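You operate a simulated robot arm through the tools that you are given. There is no shell and no other tool. Be economical: measure what you need, move in short steps, check, and stop when the job is done.

You run a simulated robot arm. Do the job below in one go: nothing can be reset, and whatever is moved stays where it is left.

JOB
Seat the cell cover, then tighten its wing bolts crosswise.
Fine: red, blue, green, yellow, in that order.

It is judged by the outcome, as a careful person would: the job done as asked, and still so three seconds after it is handed in. It fails if anything else is knocked over, pushed out of place, dropped, spilled or broken. A push-on lid holds only when it is set on centred and level and pressed home; a screw cap is set on level and turned clockwise until tight.

ROBOT AND FRAMES
A 6-joint arm with a two-finger parallel gripper, fixed in place. Base frame: the origin is at the foot of the arm, x ahead of it, y to its left, z up; the work surface is at about z = 0. Lengths are in m, angles in rad, forces in N, time in s.
With the tool pointing down near the work surface it reaches from about 0.12 to 0.5 m from the base axis. Its first joint turns from -1.257 to 1.257 rad. Payload 0.65 kg.
The TCP is the grasp point between the finger pads, 0.025 m short of the fingertips. In the tool frame z runs along the fingers and y along their closing line. The gripper opens to 0.076 m. The fingers are 0.018 m wide and 0.01 m thick; the gripper's body (0.036 by 0.078 m) begins 0.045 m behind the TCP.
Orientation is that of the tool frame in the base frame, as [roll, pitch, yaw] about the fixed x, y, z axes, in that order (R = Rz(yaw) Ry(pitch) Rx(roll)). With the fingers straight down and closing along the base's y, the tool's x points along the base's -x, its y along +y and its z along -z.

CONTROLS
- The arm moves only by the tool play_rows. Its argument "increments" is a list of rows, each an object of numbers (a shift or turn left out is 0, a gripper value left out holds the last): "ax", "ay", "az": the turn, a rotation vector about the tool's x, y, z in rad; "x", "y", "z": the shift along the tool's x, y, z in m; "hand": the closure, from 0 (fully open) to 1 (shut). In form: [{"ax": .., "ay": .., "az": .., "x": .., "y": .., "z": .., "hand": ..}, ...]. A call has 1 to 10 rows; each row is the pose to reach, as a shift and turn from the pose commanded when the call began, along the tool's axes at that moment. A row lasts 0.2 s, in which the tool goes at most 0.05 m and 0.15 rad; a call with a longer step from one row to the next is refused whole, and so is a gripper value outside its range. A pose out of reach is approached as far as the arm can. The call stops where the force on the tool passes 50 N (or 10 N more than at its start, if that is more) or the arm is blocked; 0.2 s more then pass. Each finger travels about 0.108 m/s and halts on what it meets, pressing with about 35 N; the grip force reading is that of the motor and also rises with nothing between the fingers. The clock runs only during rows and for 0.2 s after the last one: add rows that repeat a pose to give the fingers time. It gives the time, the measured TCP pose, the force on the tool (base axes), the opening and the grip force at its end, in the units of the frame above (readings bear some noise), with the torque about the TCP (base axes, N m) and any sound that the robot's microphone picked up.
- Cameras (640 x 400 px; columns grow to the right, rows downward): "scene" is fixed at [0.0798, 0.2887, 0.3921]; the picture's right is [-0.57, -0.82, 0.00], its down [-0.50, 0.34, -0.80] and it looks along [0.66, -0.45, -0.60] (base axes); focal length 214 px, centre (320, 200). "wrist" rides on the gripper at [0.058, 0.011, -0.081] in the tool frame; the picture's right is [-0.18, 0.98, 0.00], its down [-0.75, -0.14, -0.64] and it looks along [-0.63, -0.12, 0.77] (tool axes); focal length 243 px, centre (320, 200). There is no depth. A picture from a camera that has moved, and an enlarged one, comes with that camera's place and axes in the base frame and with its lens. The place of the scene camera against the robot may be out by one fixed shift of up to 0.018 m in any direction.
- camera(camera): a new picture of that camera. The clock stands still meanwhile.
- zoom(camera, box): a new picture of the part [left, top, right, bottom] of that camera's present view, enlarged. The clock stands still meanwhile.
- sign_off(): hands the job in; it is judged then, once.

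Work in short steps. Places have to be worked out from the pictures, the camera data and where the tool is seen: move nearer, look again, correct. Check each grasp and each placing, and mend what went wrong. You have 120 turns and 84 pictures in all, those below and enlarged ones among them. Open the gripper and draw the arm clear of the work before you hand the job in, unless the task says otherwise; then end with one line.

The tools are called after "Call:" as name(argument=value, ...) on one line, values as JSON. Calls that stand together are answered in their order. play_rows: Moves the arm, as the interface text tells. Its arguments: {"type":"object","properties":{"increments":{"type":"array","items":{"type":"object","properties":{"ax":{"type":"number"},"ay":{"type":"number"},"az":{"type":"number"},"x":{"type":"number"},"y":{"type":"number"},"z":{"type":"number"},"hand":{"type":"number"}}}}},"required":["increments"]} The other tools are called the same way: camera (camera) takes a picture; zoom (camera, box) takes an enlarged picture of a part of a camera's view; sign_off () hands the job in.

At the start:

```text
time_s: 0.0
eef_pos: [0.2319, 0.1207, 0.3466]
tool_rot: [3.142, 0.0, -3.139]
contact_force: [0.7, 0.0, -0.5]
moment: [-0.02, -0.01, 0.02]
width: 0.0761
gripper_force: 0.1
```

scene: 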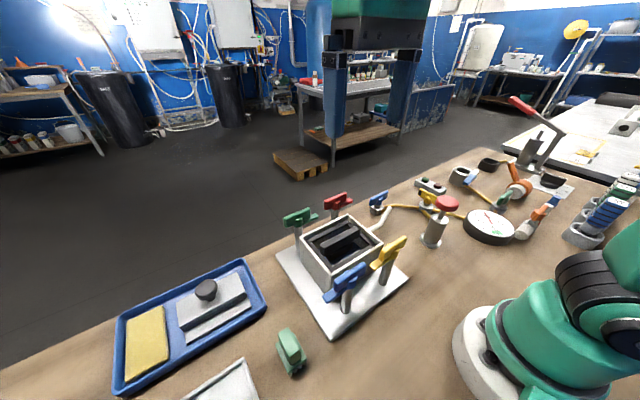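
wrist: 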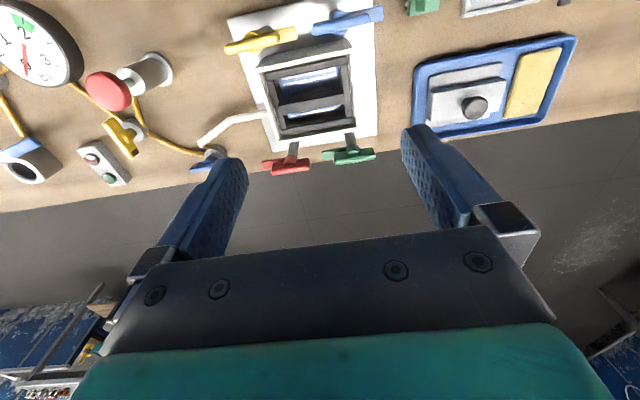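

I see a cell with four wing bolts and a cover with a knob in the blue tray. I take close looks first.

Call:
zoom(camera="scene", box=[240, 160, 440, 350])

Call:
zoom(camera="scene", box=[100, 240, 320, 400])

Call:
zoom(camera="wrist", box=[180, 0, 420, 180])

Call:
zoom(camera="wrist", box=[390, 0, 630, 160])

```text
2.11 times, centred on (340, 255) of scene
camera zoom: at [0.0798, 0.2887, 0.3921], right [-0.57, -0.82, 0.0], down [-0.5, 0.34, -0.8], along [0.66, -0.45, -0.6], focal length 452 px, centre (278, 84)
```

zoom: 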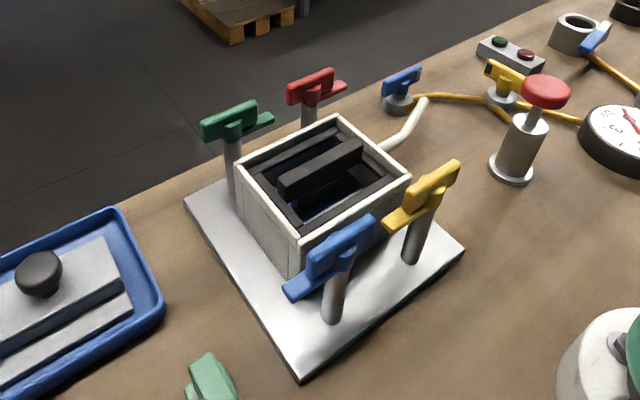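

```text
2.50 times, centred on (210, 320) of scene
camera zoom: at [0.0798, 0.2887, 0.3921], right [-0.57, -0.82, 0.0], down [-0.5, 0.34, -0.8], along [0.66, -0.45, -0.6], focal length 536 px, centre (595, -100)
```

zoom: 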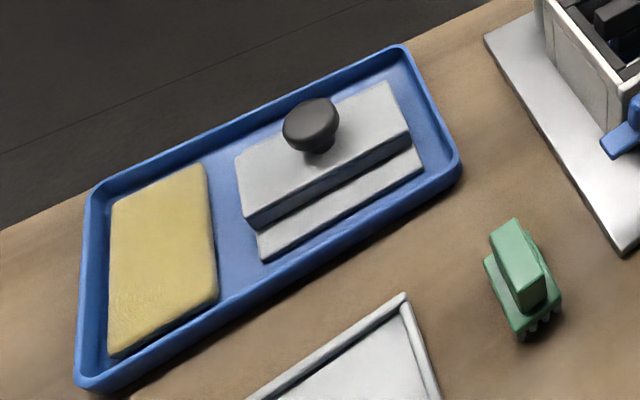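

```text
2.22 times, centred on (300, 90) of wrist
camera zoom: at [0.1744, 0.1305, 0.4274], right [0.18, 0.98, 0.0], down [0.75, -0.14, 0.64], along [0.63, -0.12, -0.77], focal length 539 px, centre (364, 444)
```

zoom: 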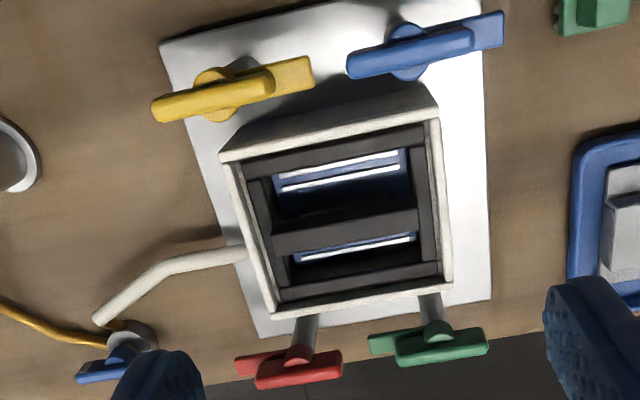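

```text
2.50 times, centred on (510, 80) of wrist
camera zoom: at [0.1744, 0.1305, 0.4274], right [0.18, 0.98, 0.0], down [0.75, -0.14, 0.64], along [0.63, -0.12, -0.77], focal length 606 px, centre (-155, 500)
```

zoom: 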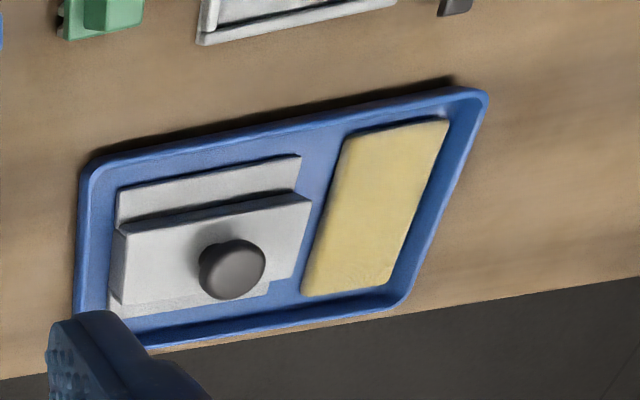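

I move the wrist camera lower over the cell to measure it.

Call:
play_rows(increments=[{"x": -0.01, "y": -0.005, "z": 0.04}, {"x": -0.015, "y": -0.01, "z": 0.08}, {"x": -0.02, "y": -0.02, "z": 0.11}, {"x": -0.02, "y": -0.02, "z": 0.14}, {"x": -0.02, "y": -0.02, "z": 0.14}])

Call:
camera(camera="wrist")

Call:
camera(camera="scene")

```text
time_s: 1.2
eef_pos: [0.2527, 0.0979, 0.2055]
tool_rot: [3.139, 0.0, -3.14]
contact_force: [-0.1, 0.3, 0.6]
moment: [-0.01, 0.0, 0.01]
width: 0.0762
gripper_force: 0.0
```

```text
77 pictures are left
camera wrist: at [0.1943, 0.1074, 0.2857], right [0.18, 0.98, 0.0], down [0.75, -0.14, 0.64], along [0.63, -0.12, -0.77], focal length 243 px, centre (320, 200)
```

wrist: 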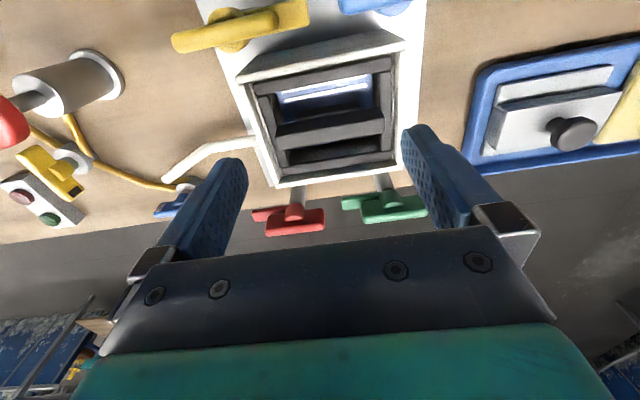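

```text
76 pictures are left
```

scene: 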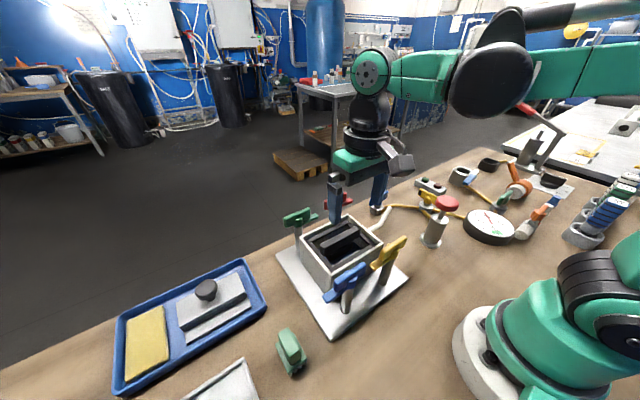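

The box top comes out near z≈0.087, centred about (0.28, 0.10); the cover knob is at about (0.344, 0.336, 0.054). I look closer at the wings and the rim.

Call:
zoom(camera="wrist", box=[160, 0, 440, 240])

Call:
zoom(camera="scene", box=[310, 220, 410, 320])

Call:
zoom(camera="wrist", box=[450, 30, 640, 180])

```text
1.67 times, centred on (300, 120) of wrist
camera zoom: at [0.1943, 0.1074, 0.2857], right [0.18, 0.98, 0.0], down [0.75, -0.14, 0.64], along [0.63, -0.12, -0.77], focal length 404 px, centre (353, 333)
```

zoom: 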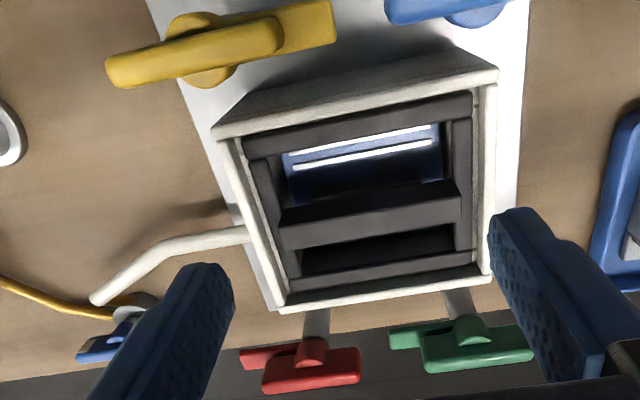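

```text
4.00 times, centred on (360, 270) of scene
camera zoom: at [0.0798, 0.2887, 0.3921], right [-0.57, -0.82, 0.0], down [-0.5, 0.34, -0.8], along [0.66, -0.45, -0.6], focal length 858 px, centre (160, -80)
```

zoom: 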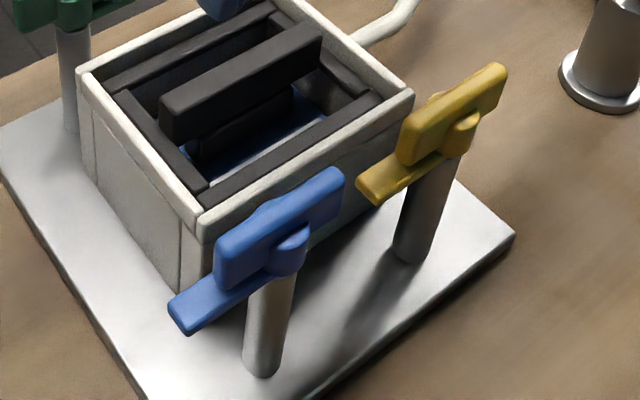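

```text
2.67 times, centred on (545, 105) of wrist
camera zoom: at [0.1943, 0.1074, 0.2857], right [0.18, 0.98, 0.0], down [0.75, -0.14, 0.64], along [0.63, -0.12, -0.77], focal length 647 px, centre (-280, 453)
```

zoom: 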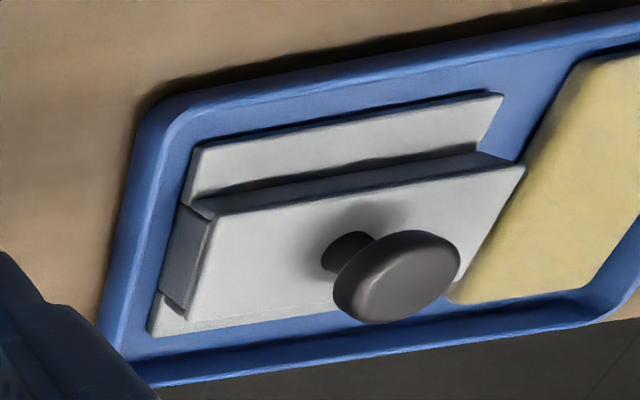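

The cover is a plate about 0.081×0.105 that drops inside the rim, with a raised block and a knob. The wings' tabs swing over its ledges when turned clockwise. I move over the cover to look closer.

Call:
play_rows(increments=[{"x": -0.015, "y": 0.04, "z": 0.0}, {"x": -0.03, "y": 0.08, "z": 0.0}, {"x": -0.045, "y": 0.12, "z": 0.0}, {"x": -0.06, "y": 0.16, "z": 0.015}, {"x": -0.072, "y": 0.2, "z": 0.03}, {"x": -0.08, "y": 0.23, "z": 0.05}, {"x": -0.08, "y": 0.23, "z": 0.05}])

Call:
camera(camera="wrist")

Call:
camera(camera="scene")

```text
time_s: 2.8
eef_pos: [0.334, 0.3297, 0.1578]
tool_rot: [3.141, 0.001, -3.141]
contact_force: [-0.1, -0.7, -0.7]
moment: [-0.02, 0.03, -0.01]
width: 0.0759
gripper_force: 0.0
```

```text
72 pictures are left
camera wrist: at [0.275, 0.3391, 0.2376], right [0.18, 0.98, 0.0], down [0.75, -0.14, 0.64], along [0.63, -0.12, -0.77], focal length 243 px, centre (320, 200)
```

wrist: 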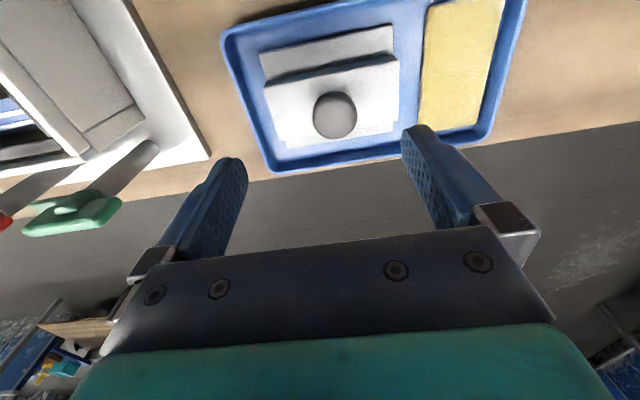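

```text
71 pictures are left
```

scene: 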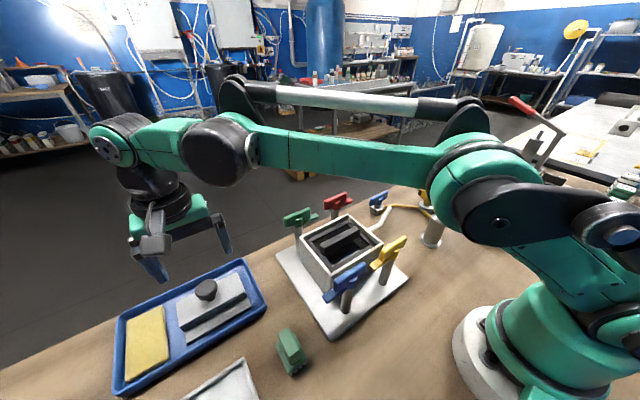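

Call:
zoom(camera="wrist", box=[220, 0, 460, 180])

```text
2.22 times, centred on (340, 90) of wrist
camera zoom: at [0.275, 0.3391, 0.2376], right [0.18, 0.98, 0.0], down [0.75, -0.14, 0.64], along [0.63, -0.12, -0.77], focal length 539 px, centre (276, 444)
```

zoom: 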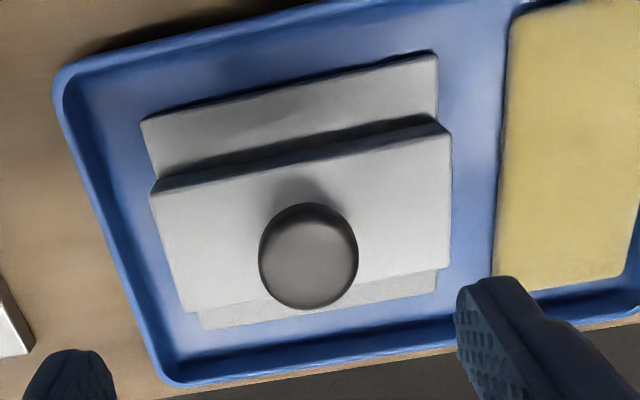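

Knob centre is fixed at (0.344, 0.337), about 34 mm across, and the block top is at z≈0.030. I descend over the knob with the fingers open.

Call:
play_rows(increments=[{"x": -0.01, "y": 0.007, "z": 0.03}, {"x": -0.01, "y": 0.007, "z": 0.06}, {"x": -0.01, "y": 0.007, "z": 0.08}, {"x": -0.01, "y": 0.007, "z": 0.09}, {"x": -0.01, "y": 0.007, "z": 0.097}, {"x": -0.01, "y": 0.007, "z": 0.097}])

Call:
camera(camera="wrist")

Call:
zoom(camera="scene", box=[100, 220, 300, 380])

```text
time_s: 4.2
eef_pos: [0.3433, 0.3371, 0.0603]
tool_rot: [3.14, 0.0, -3.139]
contact_force: [0.4, 0.2, -0.3]
moment: [0.0, 0.0, 0.03]
width: 0.0759
gripper_force: 0.1
```

```text
69 pictures are left
camera wrist: at [0.285, 0.3473, 0.1409], right [0.18, 0.98, 0.0], down [0.75, -0.14, 0.64], along [0.63, -0.12, -0.77], focal length 243 px, centre (320, 200)
```

wrist: 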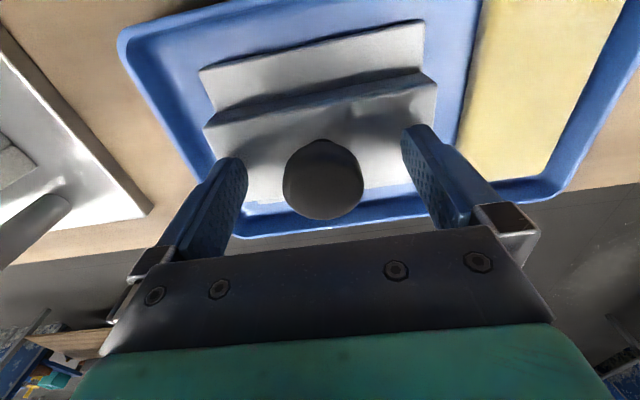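

```text
2.50 times, centred on (200, 300) of scene
camera zoom: at [0.0798, 0.2887, 0.3921], right [-0.57, -0.82, 0.0], down [-0.5, 0.34, -0.8], along [0.66, -0.45, -0.6], focal length 536 px, centre (620, -50)
```

zoom: 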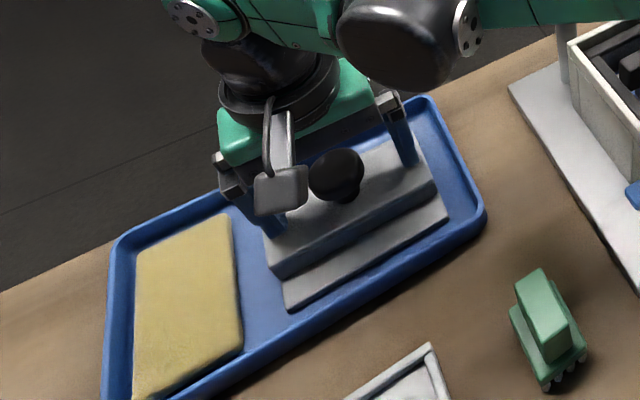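

The knob sits centred between the fingers. I close on it.

Call:
play_rows(increments=[{"hand": 1}, {"hand": 1}, {"hand": 1}, {"hand": 1}])

```text
time_s: 5.2
eef_pos: [0.3431, 0.3356, 0.0618]
tool_rot: [3.141, -0.003, -3.14]
contact_force: [0.3, -0.4, -0.4]
moment: [0.0, 0.02, 0.01]
width: 0.0333
gripper_force: 35.2
```

Held at 33 mm width. I lift straight up and check.

Call:
play_rows(increments=[{"z": -0.01}, {"z": -0.03}, {"z": -0.06}, {"z": -0.1}, {"z": -0.14}, {"z": -0.14}])

Call:
camera(camera="wrist")

Call:
zoom(camera="scene", box=[80, 120, 320, 320])

```text
time_s: 6.6
eef_pos: [0.3314, 0.3299, 0.1942]
tool_rot: [3.14, -0.001, -3.141]
contact_force: [-0.4, -0.6, -0.2]
moment: [0.01, -0.01, 0.02]
width: 0.0
gripper_force: 22.8
out of reach, approached as far as the arm can: row 5, 6
```

```text
67 pictures are left
camera wrist: at [0.273, 0.3405, 0.2752], right [0.18, 0.98, 0.0], down [0.75, -0.14, 0.64], along [0.63, -0.12, -0.77], focal length 243 px, centre (320, 200)
```

wrist: 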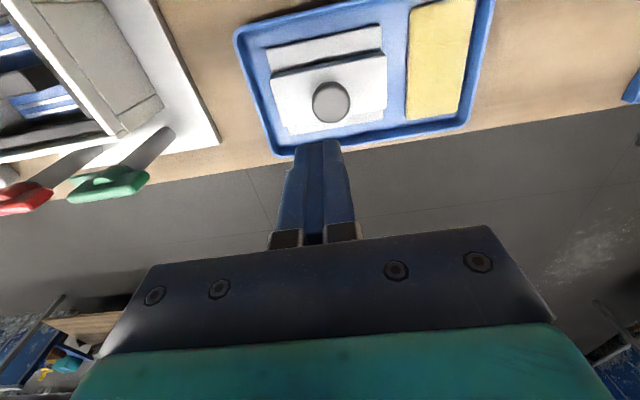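

```text
2.00 times, centred on (200, 220) of scene
camera zoom: at [0.0798, 0.2887, 0.3921], right [-0.57, -0.82, 0.0], down [-0.5, 0.34, -0.8], along [0.66, -0.45, -0.6], focal length 429 px, centre (560, 160)
```

zoom: 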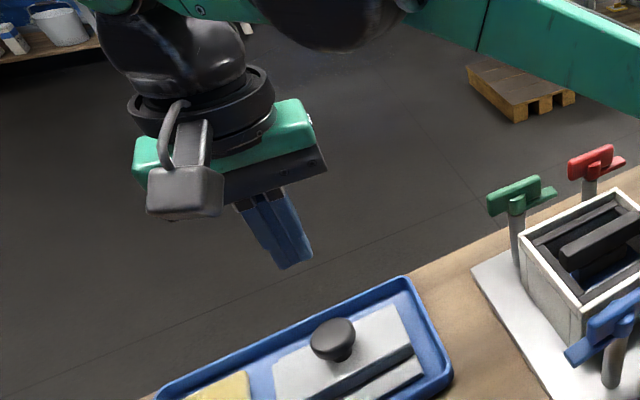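

The fingers slid off the knob's dome, so the grip was too high; the cover stayed in place. I check the knob's profile before trying lower.

Call:
zoom(camera="scene", box=[170, 260, 250, 340])

Call:
zoom(camera="wrist", box=[240, 20, 420, 160])

```text
5.00 times, centred on (210, 300) of scene
camera zoom: at [0.0798, 0.2887, 0.3921], right [-0.57, -0.82, 0.0], down [-0.5, 0.34, -0.8], along [0.66, -0.45, -0.6], focal length 1072 px, centre (870, -300)
```

zoom: 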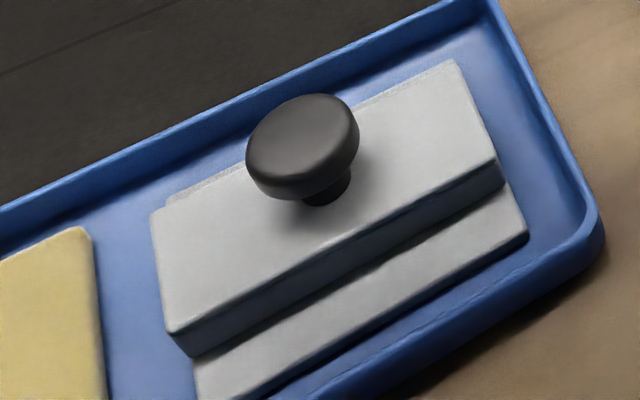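

```text
2.86 times, centred on (330, 90) of wrist
camera zoom: at [0.273, 0.3405, 0.2752], right [0.18, 0.98, 0.0], down [0.75, -0.14, 0.64], along [0.63, -0.12, -0.77], focal length 693 px, centre (291, 514)
```

zoom: 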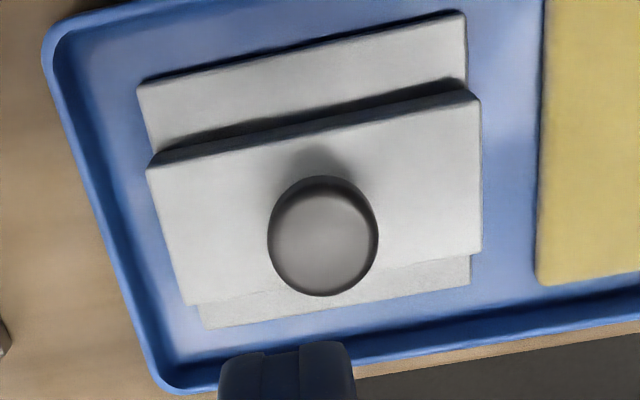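

The knob is a rounded disc on a stem, so I'll grip lower, just above the block. First I reopen over it at z≈0.10.

Call:
play_rows(increments=[{"x": -0.007, "y": 0.003, "z": 0.04, "hand": 0}, {"x": -0.013, "y": 0.0065, "z": 0.08, "hand": 0}, {"x": -0.013, "y": 0.0065, "z": 0.095, "hand": 0}, {"x": -0.013, "y": 0.0065, "z": 0.095, "hand": 0}])

```text
time_s: 7.6
eef_pos: [0.3441, 0.3372, 0.1006]
tool_rot: [3.138, 0.0, -3.14]
contact_force: [0.0, 0.5, -0.3]
moment: [0.03, 0.0, -0.03]
width: 0.0762
gripper_force: 0.1
```

Pose is right; I descend to z≈0.0555.

Call:
play_rows(increments=[{"z": 0.025}, {"z": 0.038}, {"z": 0.042}, {"z": 0.045}, {"z": 0.045}])

```text
time_s: 8.6
eef_pos: [0.3443, 0.3365, 0.0576]
tool_rot: [3.14, 0.001, -3.14]
contact_force: [0.8, 1.4, 13.6]
moment: [-0.38, 0.07, -0.06]
width: 0.0755
gripper_force: 0.0
stopped in row 4: the force on the tool passed its limit at 64 N (the readings are from after the stop); the commanded pose is now the measured one
```

Contact puts the block top at z≈0.032. I back off 1 mm, grip again, and lift only a little and slowly.

Call:
play_rows(increments=[{"z": -0.001}, {"z": -0.001, "hand": 1}, {"z": -0.001, "hand": 1}, {"z": -0.001, "hand": 1}, {"z": -0.001, "hand": 1}])

Call:
zoom(camera="scene", box=[120, 220, 300, 360])

Call:
zoom(camera="wrist", box=[190, 60, 460, 240])

```text
time_s: 9.8
eef_pos: [0.3441, 0.337, 0.0588]
tool_rot: [3.14, 0.001, -3.141]
contact_force: [-1.3, 0.3, 6.1]
moment: [-0.18, -0.04, 0.04]
width: 0.0331
gripper_force: 35.0
```

```text
2.86 times, centred on (210, 290) of scene
camera zoom: at [0.0798, 0.2887, 0.3921], right [-0.57, -0.82, 0.0], down [-0.5, 0.34, -0.8], along [0.66, -0.45, -0.6], focal length 613 px, centre (634, -57)
```

zoom: 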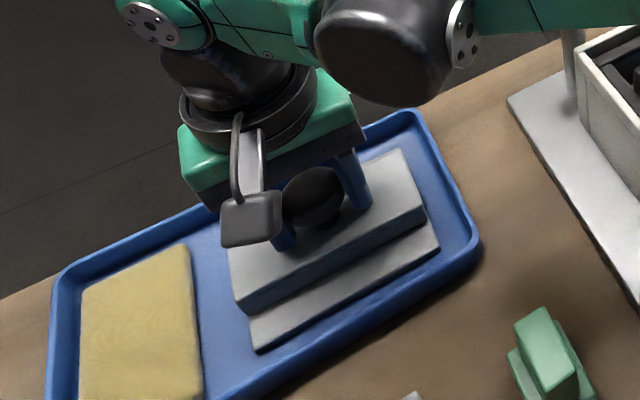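

```text
2.22 times, centred on (325, 150) of wrist
camera zoom: at [0.2853, 0.3465, 0.1387], right [0.18, 0.98, 0.0], down [0.75, -0.14, 0.64], along [0.63, -0.12, -0.77], focal length 539 px, centre (309, 311)
```

zoom: 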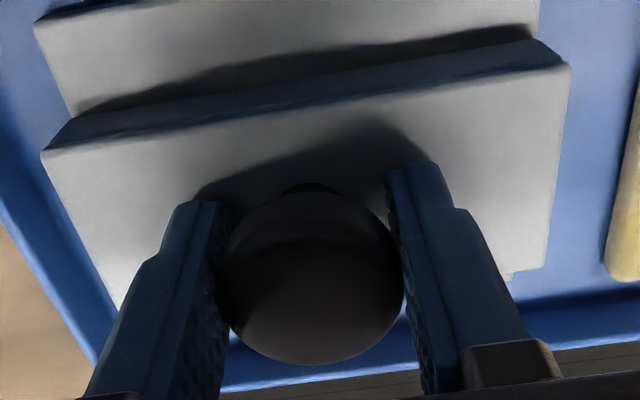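

Gripped at the lower height. I lift slowly by 25 mm.

Call:
play_rows(increments=[{"z": -0.002}, {"z": -0.005}, {"z": -0.01}, {"z": -0.015}, {"z": -0.02}, {"z": -0.025}])

Call:
camera(camera="wrist")

```text
time_s: 11.2
eef_pos: [0.3443, 0.3359, 0.0839]
tool_rot: [3.139, 0.002, -3.141]
contact_force: [-0.2, -0.5, -1.3]
moment: [-0.01, 0.01, 0.01]
width: 0.0331
gripper_force: 35.1
```

```text
61 pictures are left
camera wrist: at [0.2852, 0.3469, 0.1642], right [0.18, 0.98, 0.0], down [0.75, -0.14, 0.64], along [0.63, -0.12, -0.77], focal length 243 px, centre (320, 200)
```

wrist: 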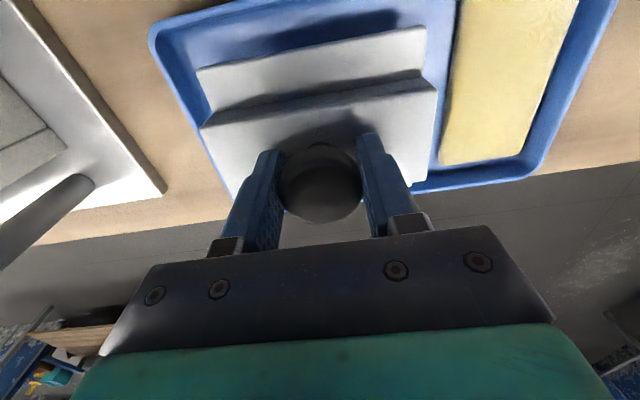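

The cover is held. I lift more while drawing inward, then check it hasn't slipped.

Call:
play_rows(increments=[{"x": 0.005, "y": -0.002, "z": -0.02}, {"x": 0.015, "y": -0.01, "z": -0.04}, {"x": 0.03, "y": -0.02, "z": -0.06}, {"x": 0.045, "y": -0.03, "z": -0.08}, {"x": 0.055, "y": -0.045, "z": -0.1}, {"x": 0.064, "y": -0.065, "z": -0.115}, {"x": 0.064, "y": -0.09, "z": -0.12}, {"x": 0.064, "y": -0.12, "z": -0.12}, {"x": 0.064, "y": -0.15, "z": -0.12}])

Call:
camera(camera="wrist")

```text
time_s: 13.2
eef_pos: [0.2788, 0.186, 0.2025]
tool_rot: [3.141, 0.002, -3.14]
contact_force: [-0.3, 0.0, -1.1]
moment: [0.01, -0.01, 0.0]
width: 0.033
gripper_force: 34.9
```

```text
60 pictures are left
camera wrist: at [0.2204, 0.1961, 0.2835], right [0.18, 0.98, 0.0], down [0.75, -0.14, 0.64], along [0.63, -0.12, -0.77], focal length 243 px, centre (320, 200)
```

wrist: 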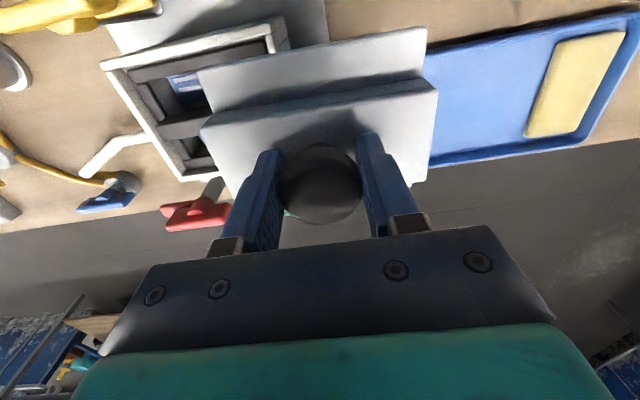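

Cover steady. I zoom on the box rim from here to refine its position.

Call:
zoom(camera="wrist", box=[80, 0, 320, 200])

```text
2.00 times, centred on (200, 100) of wrist
camera zoom: at [0.2204, 0.1961, 0.2835], right [0.18, 0.98, 0.0], down [0.75, -0.14, 0.64], along [0.63, -0.12, -0.77], focal length 485 px, centre (560, 400)
```

zoom: 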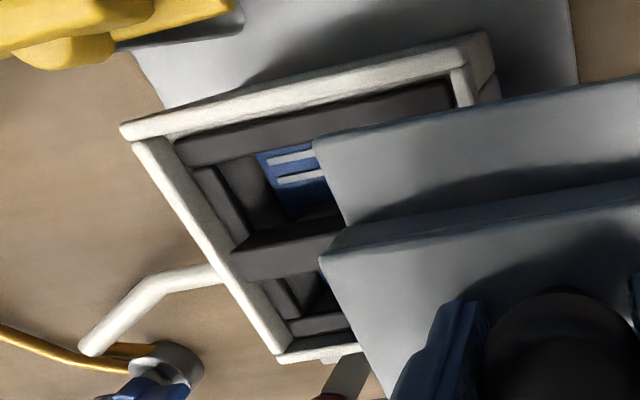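

Target TCP for the box centre is about (0.282, 0.0985). I move over it and lower to leave the plate about 25 mm above the rim.

Call:
play_rows(increments=[{"x": -0.001, "y": -0.03}, {"x": -0.003, "y": -0.06}, {"x": -0.003, "y": -0.0875}, {"x": -0.003, "y": -0.0875, "z": 0.015}, {"x": -0.003, "y": -0.0875, "z": 0.035}, {"x": -0.003, "y": -0.0875, "z": 0.035}])

Call:
camera(camera="wrist")

Call:
zoom(camera="scene", box=[250, 140, 430, 340])

```text
time_s: 14.6
eef_pos: [0.2833, 0.0984, 0.1669]
tool_rot: [3.141, 0.001, -3.138]
contact_force: [-0.2, 0.4, -2.1]
moment: [0.03, 0.0, 0.0]
width: 0.0332
gripper_force: 34.7
```

```text
58 pictures are left
camera wrist: at [0.2245, 0.1084, 0.2488], right [0.18, 0.98, 0.0], down [0.75, -0.14, 0.64], along [0.63, -0.12, -0.77], focal length 243 px, centre (320, 200)
```

wrist: 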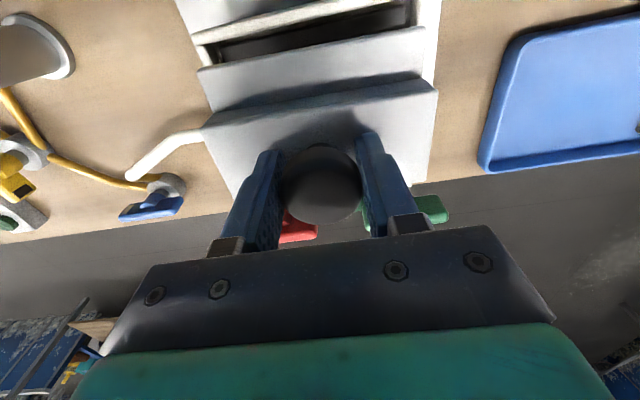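

```text
2.00 times, centred on (340, 240) of scene
camera zoom: at [0.0798, 0.2887, 0.392], right [-0.57, -0.82, 0.0], down [-0.5, 0.34, -0.8], along [0.66, -0.45, -0.6], focal length 429 px, centre (280, 120)
```

zoom: 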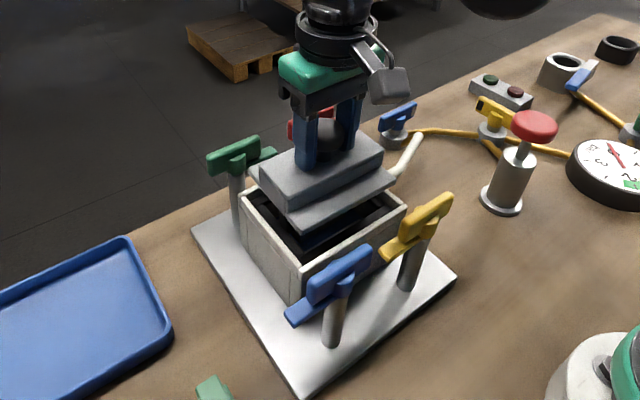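

Cover is nearly above the box. I zoom on rim versus plate edges.

Call:
zoom(camera="wrist", box=[170, 0, 450, 120])

Call:
zoom(camera="scene", box=[300, 190, 400, 290])

```text
2.29 times, centred on (310, 60) of wrist
camera zoom: at [0.2245, 0.1084, 0.2488], right [0.18, 0.98, 0.0], down [0.75, -0.14, 0.64], along [0.63, -0.12, -0.77], focal length 555 px, centre (343, 520)
```

zoom: 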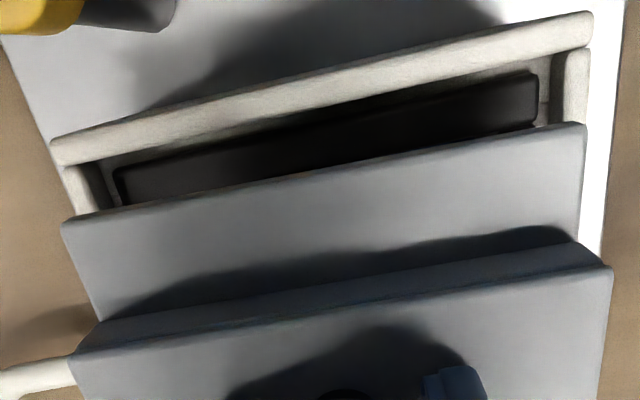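

```text
4.00 times, centred on (350, 240) of scene
camera zoom: at [0.0798, 0.2887, 0.392], right [-0.57, -0.82, 0.0], down [-0.5, 0.34, -0.8], along [0.66, -0.45, -0.6], focal length 858 px, centre (200, 40)
```

zoom: 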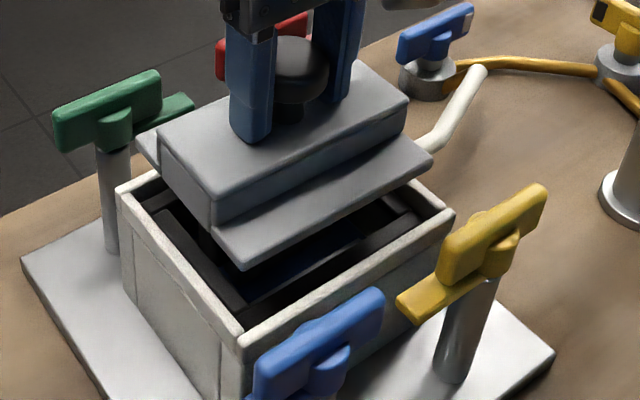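

The cover is yawed about −0.03 rad in the grip and about 1.5 mm too far out in x. I correct both and go down 18 mm to look again.

Call:
play_rows(increments=[{"x": 0.0015, "az": -0.03}, {"x": 0.0015, "az": -0.03, "z": 0.009}, {"x": 0.0015, "az": -0.03, "z": 0.018}, {"x": 0.0015, "az": -0.03, "z": 0.018}])

Call:
zoom(camera="wrist", box=[170, 0, 450, 120])

Call:
zoom(camera="scene", box=[300, 190, 400, 290])

```text
time_s: 15.6
eef_pos: [0.2811, 0.0992, 0.1498]
tool_rot: [3.139, 0.002, -3.109]
contact_force: [0.3, 0.6, -2.2]
moment: [-0.02, 0.02, -0.03]
width: 0.0332
gripper_force: 35.5
```

```text
2.29 times, centred on (310, 60) of wrist
camera zoom: at [0.2229, 0.1064, 0.2297], right [0.15, 0.99, 0.0], down [0.76, -0.12, 0.64], along [0.64, -0.1, -0.77], focal length 555 px, centre (343, 520)
```

zoom: 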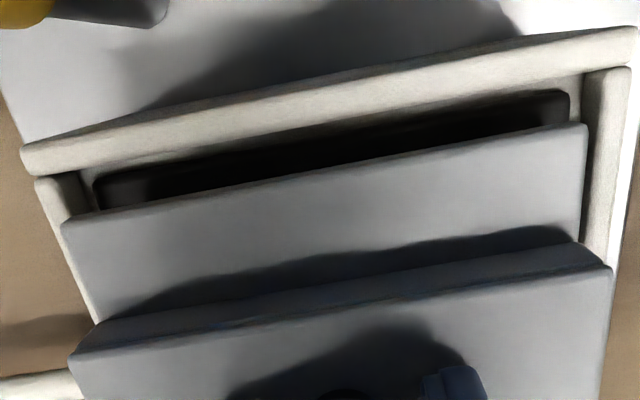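

```text
4.00 times, centred on (350, 240) of scene
camera zoom: at [0.0798, 0.2887, 0.392], right [-0.57, -0.82, 0.0], down [-0.5, 0.34, -0.8], along [0.66, -0.45, -0.6], focal length 858 px, centre (200, 40)
```

zoom: 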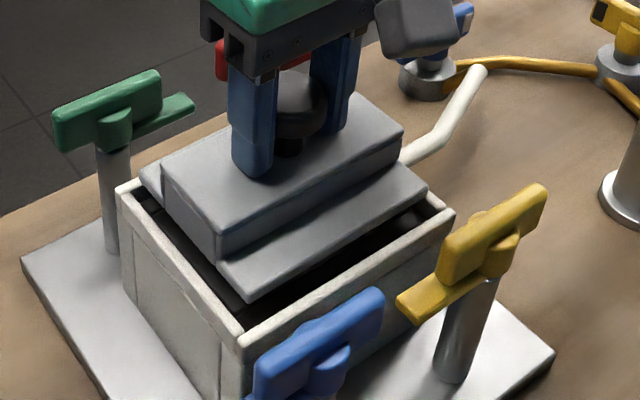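

Yaw is now parallel. I nudge +1 mm in y and −1 mm in x, then lower 10 mm more.

Call:
play_rows(increments=[{"x": 0.001, "y": 0.001}, {"x": 0.001, "y": 0.001, "z": 0.005}, {"x": 0.001, "y": 0.001, "z": 0.01}, {"x": 0.001, "y": 0.001, "z": 0.01}])

Call:
zoom(camera="wrist", box=[170, 0, 450, 180])

Call:
zoom(camera="scene", box=[310, 200, 390, 280])

```text
time_s: 16.3
eef_pos: [0.2802, 0.0986, 0.1454]
tool_rot: [3.141, -0.003, -3.11]
contact_force: [-5.1, -0.1, 15.3]
moment: [-0.12, -0.5, -0.08]
width: 0.0331
gripper_force: 35.1
stopped in row 3: the force on the tool passed its limit at 61 N (the readings are from after the stop); the commanded pose is now the measured one
```

```text
2.22 times, centred on (310, 90) of wrist
camera zoom: at [0.2219, 0.1075, 0.2257], right [0.15, 0.99, 0.0], down [0.76, -0.12, 0.64], along [0.63, -0.1, -0.77], focal length 539 px, centre (342, 444)
```

zoom: 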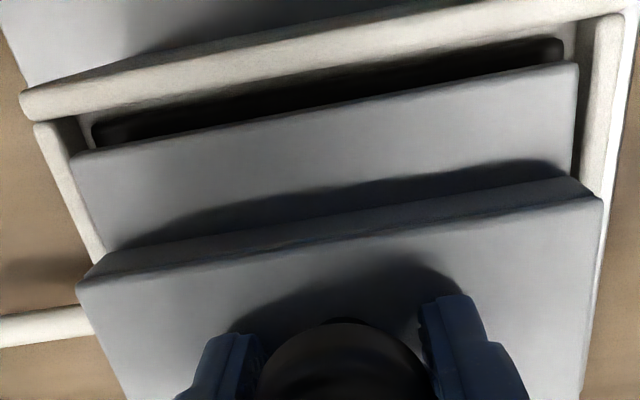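

```text
5.00 times, centred on (350, 240) of scene
camera zoom: at [0.0797, 0.2887, 0.3921], right [-0.57, -0.82, 0.0], down [-0.5, 0.34, -0.8], along [0.66, -0.45, -0.6], focal length 1072 px, centre (170, 0)
```

zoom: 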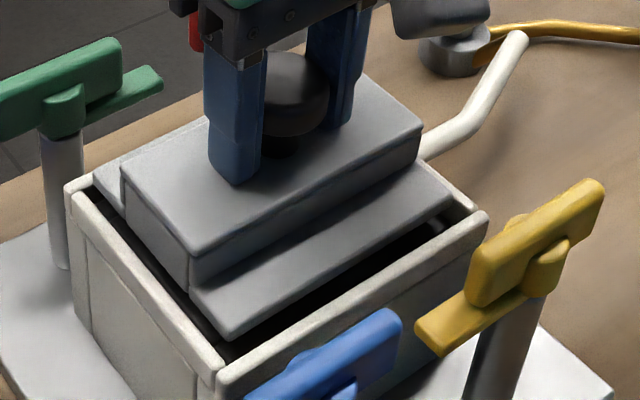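

The far edge caught on the far rim: the near gap is about 5 mm and the far one nil. I raise 4 mm, shift −3.5 mm in x and +1.5 mm in y, and look.

Call:
play_rows(increments=[{"z": -0.004}, {"x": 0.002, "y": 0.001, "z": -0.004}, {"x": 0.0035, "y": 0.0015, "z": -0.004}, {"x": 0.0035, "y": 0.0015, "z": -0.004}])

Call:
zoom(camera="wrist", box=[170, 0, 450, 180])

Call:
zoom(camera="scene", box=[310, 200, 390, 280])

```text
time_s: 17.3
eef_pos: [0.277, 0.0995, 0.1502]
tool_rot: [-3.141, -0.002, -3.11]
contact_force: [-1.4, 0.3, -1.5]
moment: [0.02, -0.03, 0.0]
width: 0.0333
gripper_force: 35.3
```

```text
2.22 times, centred on (310, 90) of wrist
camera zoom: at [0.2185, 0.1084, 0.2306], right [0.15, 0.99, 0.0], down [0.76, -0.12, 0.64], along [0.63, -0.1, -0.77], focal length 539 px, centre (342, 444)
```

zoom: 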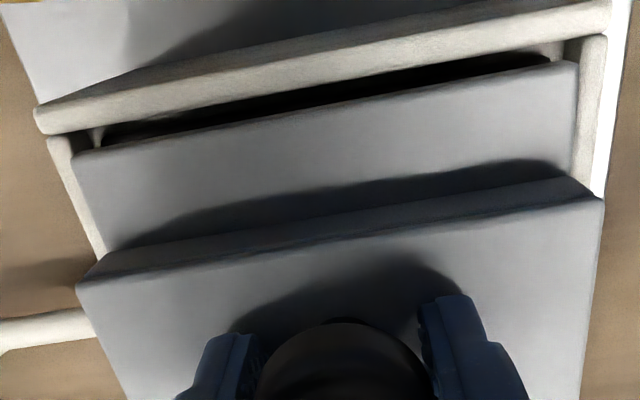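

```text
5.00 times, centred on (350, 240) of scene
camera zoom: at [0.0798, 0.2887, 0.392], right [-0.57, -0.82, 0.0], down [-0.5, 0.34, -0.8], along [0.66, -0.45, -0.6], focal length 1072 px, centre (170, 0)
```

zoom: 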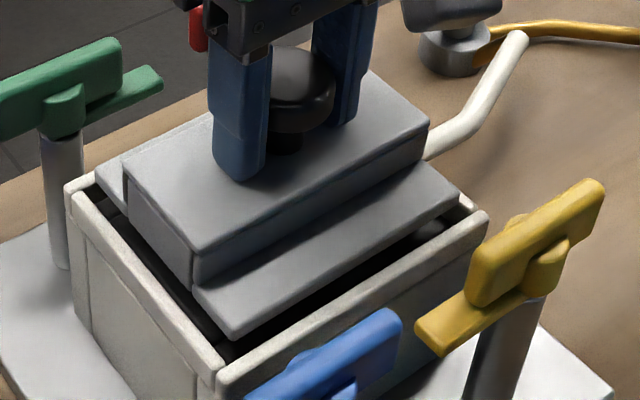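

Gaps now look more even. I lower in 2 mm steps.

Call:
play_rows(increments=[{"z": 0.002}, {"z": 0.004}, {"z": 0.005}, {"z": 0.006}, {"z": 0.006}])

Call:
zoom(camera="wrist", box=[170, 0, 450, 180])

Call:
zoom(camera="scene", box=[310, 200, 390, 280])

```text
time_s: 18.5
eef_pos: [0.2781, 0.0998, 0.143]
tool_rot: [-3.141, -0.002, -3.111]
contact_force: [0.5, -0.6, -2.1]
moment: [0.03, -0.02, -0.01]
width: 0.0332
gripper_force: 34.4
```

```text
2.22 times, centred on (310, 90) of wrist
camera zoom: at [0.2193, 0.1082, 0.2232], right [0.15, 0.99, 0.0], down [0.76, -0.12, 0.64], along [0.63, -0.1, -0.77], focal length 539 px, centre (342, 444)
```

zoom: 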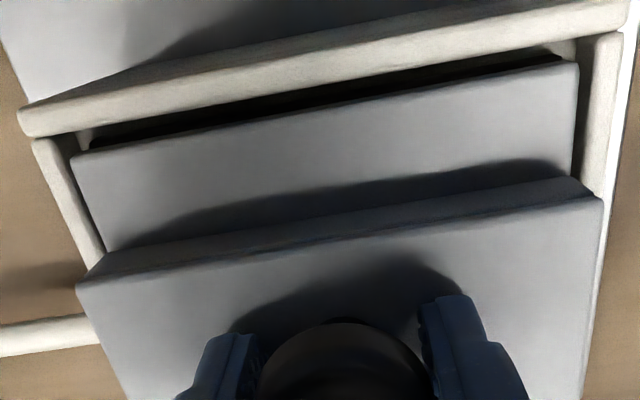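

```text
5.00 times, centred on (350, 240) of scene
camera zoom: at [0.0798, 0.2887, 0.392], right [-0.57, -0.82, 0.0], down [-0.5, 0.34, -0.8], along [0.66, -0.45, -0.6], focal length 1072 px, centre (170, 0)
```

zoom: 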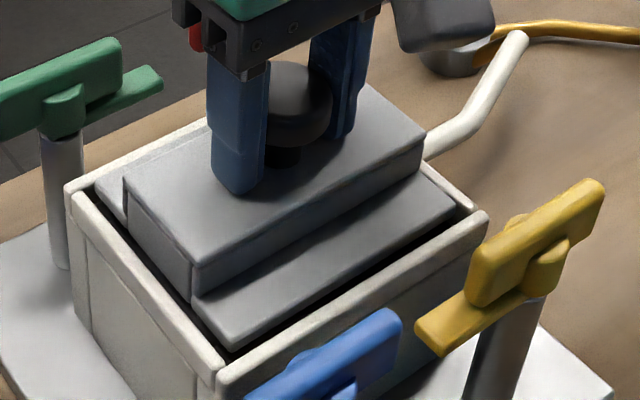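

The plate is entering the rim freely. I continue down in small steps to contact.

Call:
play_rows(increments=[{"z": 0.002, "y": 0.0005}, {"z": 0.004, "y": 0.0005}, {"z": 0.006, "y": 0.0005}, {"z": 0.008, "y": 0.0005}, {"z": 0.01, "y": 0.0005}])

Call:
zoom(camera="wrist", box=[170, 0, 450, 180])

Call:
zoom(camera="scene", box=[310, 200, 390, 280])

```text
time_s: 19.4
eef_pos: [0.279, 0.1009, 0.137]
tool_rot: [3.139, -0.001, -3.11]
contact_force: [0.8, 1.3, 17.0]
moment: [-0.36, 0.38, 0.02]
width: 0.0331
gripper_force: 34.3
stopped in row 4: the force on the tool passed its limit at 67 N (the readings are from after the stop); the commanded pose is now the measured one
```

```text
2.22 times, centred on (310, 90) of wrist
camera zoom: at [0.2193, 0.1095, 0.2185], right [0.15, 0.99, 0.0], down [0.76, -0.12, 0.64], along [0.63, -0.1, -0.77], focal length 539 px, centre (342, 444)
```

zoom: 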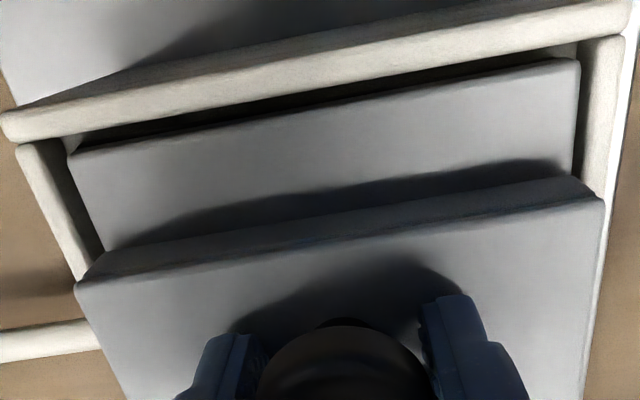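

```text
5.00 times, centred on (350, 240) of scene
camera zoom: at [0.0797, 0.2887, 0.3921], right [-0.57, -0.82, 0.0], down [-0.5, 0.34, -0.8], along [0.66, -0.45, -0.6], focal length 1072 px, centre (170, 0)
```

zoom: 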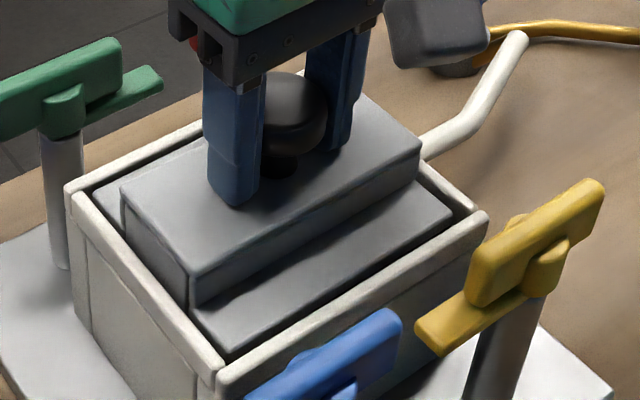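

Plate is about 8 mm below first rim contact, likely on the inner frame; it sits ~1.5 mm too far +y. I ease up 2 mm, recentre, and press down again.

Call:
play_rows(increments=[{"z": -0.002}, {"z": -0.002, "y": -0.0013, "x": 0.0005}, {"z": 0.0, "y": -0.0013, "x": 0.0005}, {"z": 0.001, "y": -0.0013, "x": 0.0005}, {"z": 0.002, "y": -0.0013, "x": 0.0005}, {"z": 0.003, "y": -0.0013, "x": 0.0005}, {"z": 0.004, "y": -0.0013, "x": 0.0005}])

Call:
zoom(camera="wrist", box=[170, 0, 450, 180])

```text
time_s: 20.4
eef_pos: [0.2792, 0.1, 0.1374]
tool_rot: [3.141, -0.002, -3.111]
contact_force: [-1.7, 1.1, 16.3]
moment: [-0.22, -0.09, -0.02]
width: 0.0332
gripper_force: 35.3
stopped in row 5: the force on the tool passed its limit at 58 N (the readings are from after the stop); the commanded pose is now the measured one
```

```text
2.22 times, centred on (310, 90) of wrist
camera zoom: at [0.2195, 0.1081, 0.2186], right [0.15, 0.99, 0.0], down [0.76, -0.12, 0.64], along [0.63, -0.1, -0.77], focal length 539 px, centre (342, 444)
```

zoom: 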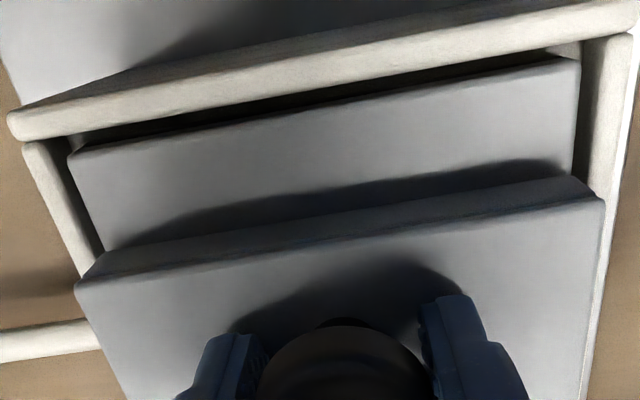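

Same depth with balanced moments: it rests on its seat, centred. I open the gripper and rise to inspect.

Call:
play_rows(increments=[{"hand": 0}, {"hand": 0}, {"hand": 0}, {"hand": 0, "z": -0.03}, {"hand": 0, "z": -0.065}, {"hand": 0, "z": -0.1}, {"hand": 0, "z": -0.1}])

Call:
zoom(camera="wrist", box=[170, 0, 450, 200])

Call:
zoom(camera="scene", box=[290, 200, 400, 310])

```text
time_s: 22.0
eef_pos: [0.2784, 0.0993, 0.2403]
tool_rot: [3.14, -0.004, -3.109]
contact_force: [-1.2, -0.3, -0.6]
moment: [0.0, 0.01, 0.03]
width: 0.0758
gripper_force: 0.1
```

```text
2.00 times, centred on (310, 100) of wrist
camera zoom: at [0.2199, 0.1081, 0.3198], right [0.15, 0.99, 0.0], down [0.76, -0.12, 0.64], along [0.63, -0.1, -0.77], focal length 485 px, centre (340, 400)
```

zoom: 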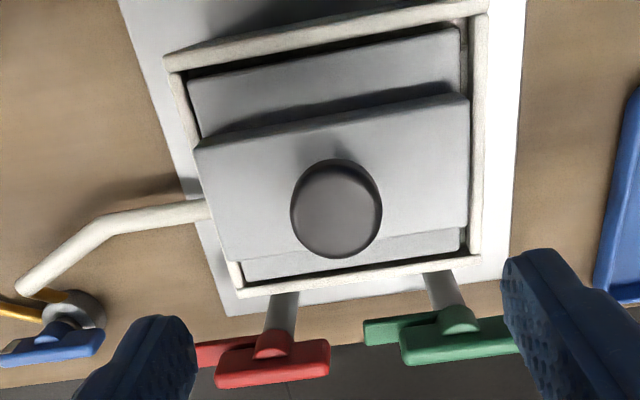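

```text
3.64 times, centred on (345, 255) of scene
camera zoom: at [0.0798, 0.2887, 0.3921], right [-0.57, -0.82, 0.0], down [-0.5, 0.34, -0.8], along [0.66, -0.45, -0.6], focal length 780 px, centre (229, 0)
```

zoom: 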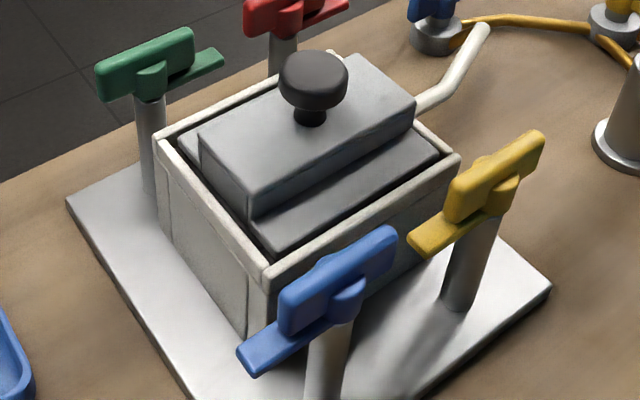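

The cover sits evenly inside the rim, level and centred. Next is the red bolt, near (0.364, 0.048, 0.107): I move above it while turning the gripper so that the fingers close along x.

Call:
play_rows(increments=[{"x": -0.01, "y": -0.005, "az": -0.15}, {"x": -0.02, "y": -0.01, "az": -0.3}, {"x": -0.03, "y": -0.02, "az": -0.45}, {"x": -0.04, "y": -0.025, "az": -0.6}, {"x": -0.05, "y": -0.03, "az": -0.75}, {"x": -0.06, "y": -0.035, "az": -0.9}, {"x": -0.07, "y": -0.04, "az": -1.05}, {"x": -0.08, "y": -0.045, "az": -1.2}, {"x": -0.085, "y": -0.05, "az": -1.35, "z": 0.01}, {"x": -0.085, "y": -0.05, "az": -1.5, "z": 0.02}])

Call:
camera(camera="wrist")

Call:
camera(camera="scene")

```text
time_s: 24.2
eef_pos: [0.3647, 0.0525, 0.2183]
tool_rot: [3.139, 0.002, -1.605]
contact_force: [0.4, 0.0, -0.8]
moment: [0.0, 0.01, -0.01]
width: 0.0762
gripper_force: 0.1
```

```text
41 pictures are left
camera wrist: at [0.3523, -0.0057, 0.2985], right [-0.98, 0.22, 0.0], down [0.17, 0.75, 0.64], along [0.14, 0.63, -0.77], focal length 243 px, centre (320, 200)
```

wrist: 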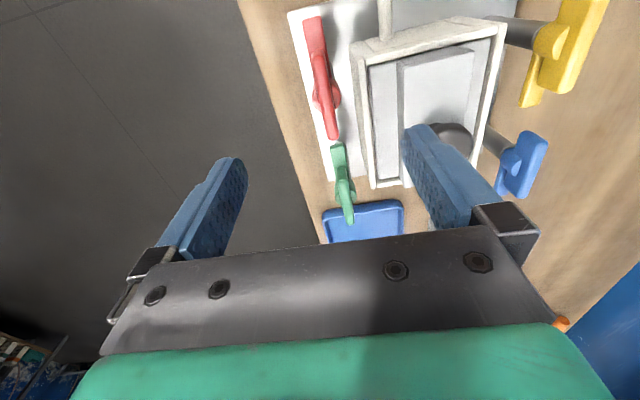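

```text
40 pictures are left
```

scene: 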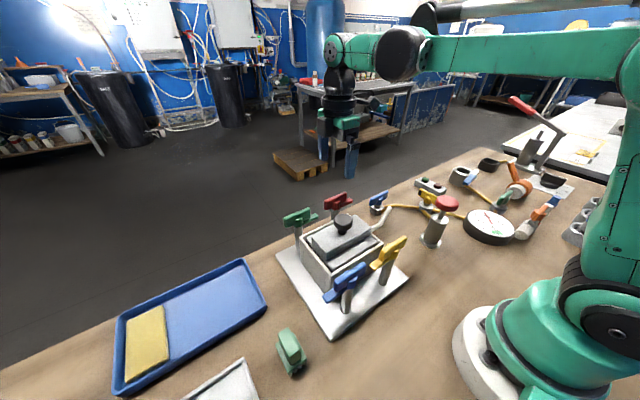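

I zoom on red (and green) from this near-overhead view.

Call:
zoom(camera="wrist", box=[250, 0, 450, 230])

```text
1.74 times, centred on (350, 115) of wrist
camera zoom: at [0.3523, -0.0057, 0.2985], right [-0.98, 0.22, 0.0], down [0.17, 0.75, 0.64], along [0.14, 0.63, -0.77], focal length 422 px, centre (268, 348)
```

zoom: 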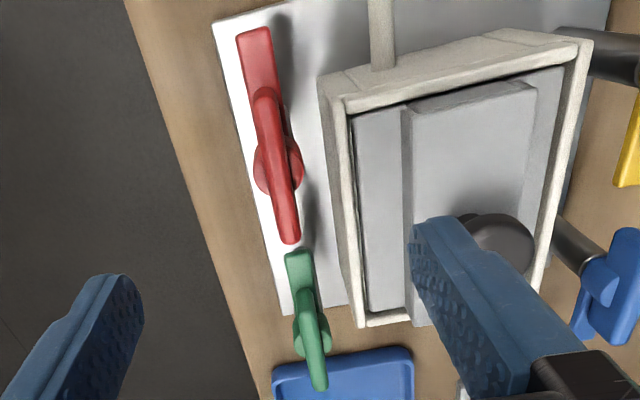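

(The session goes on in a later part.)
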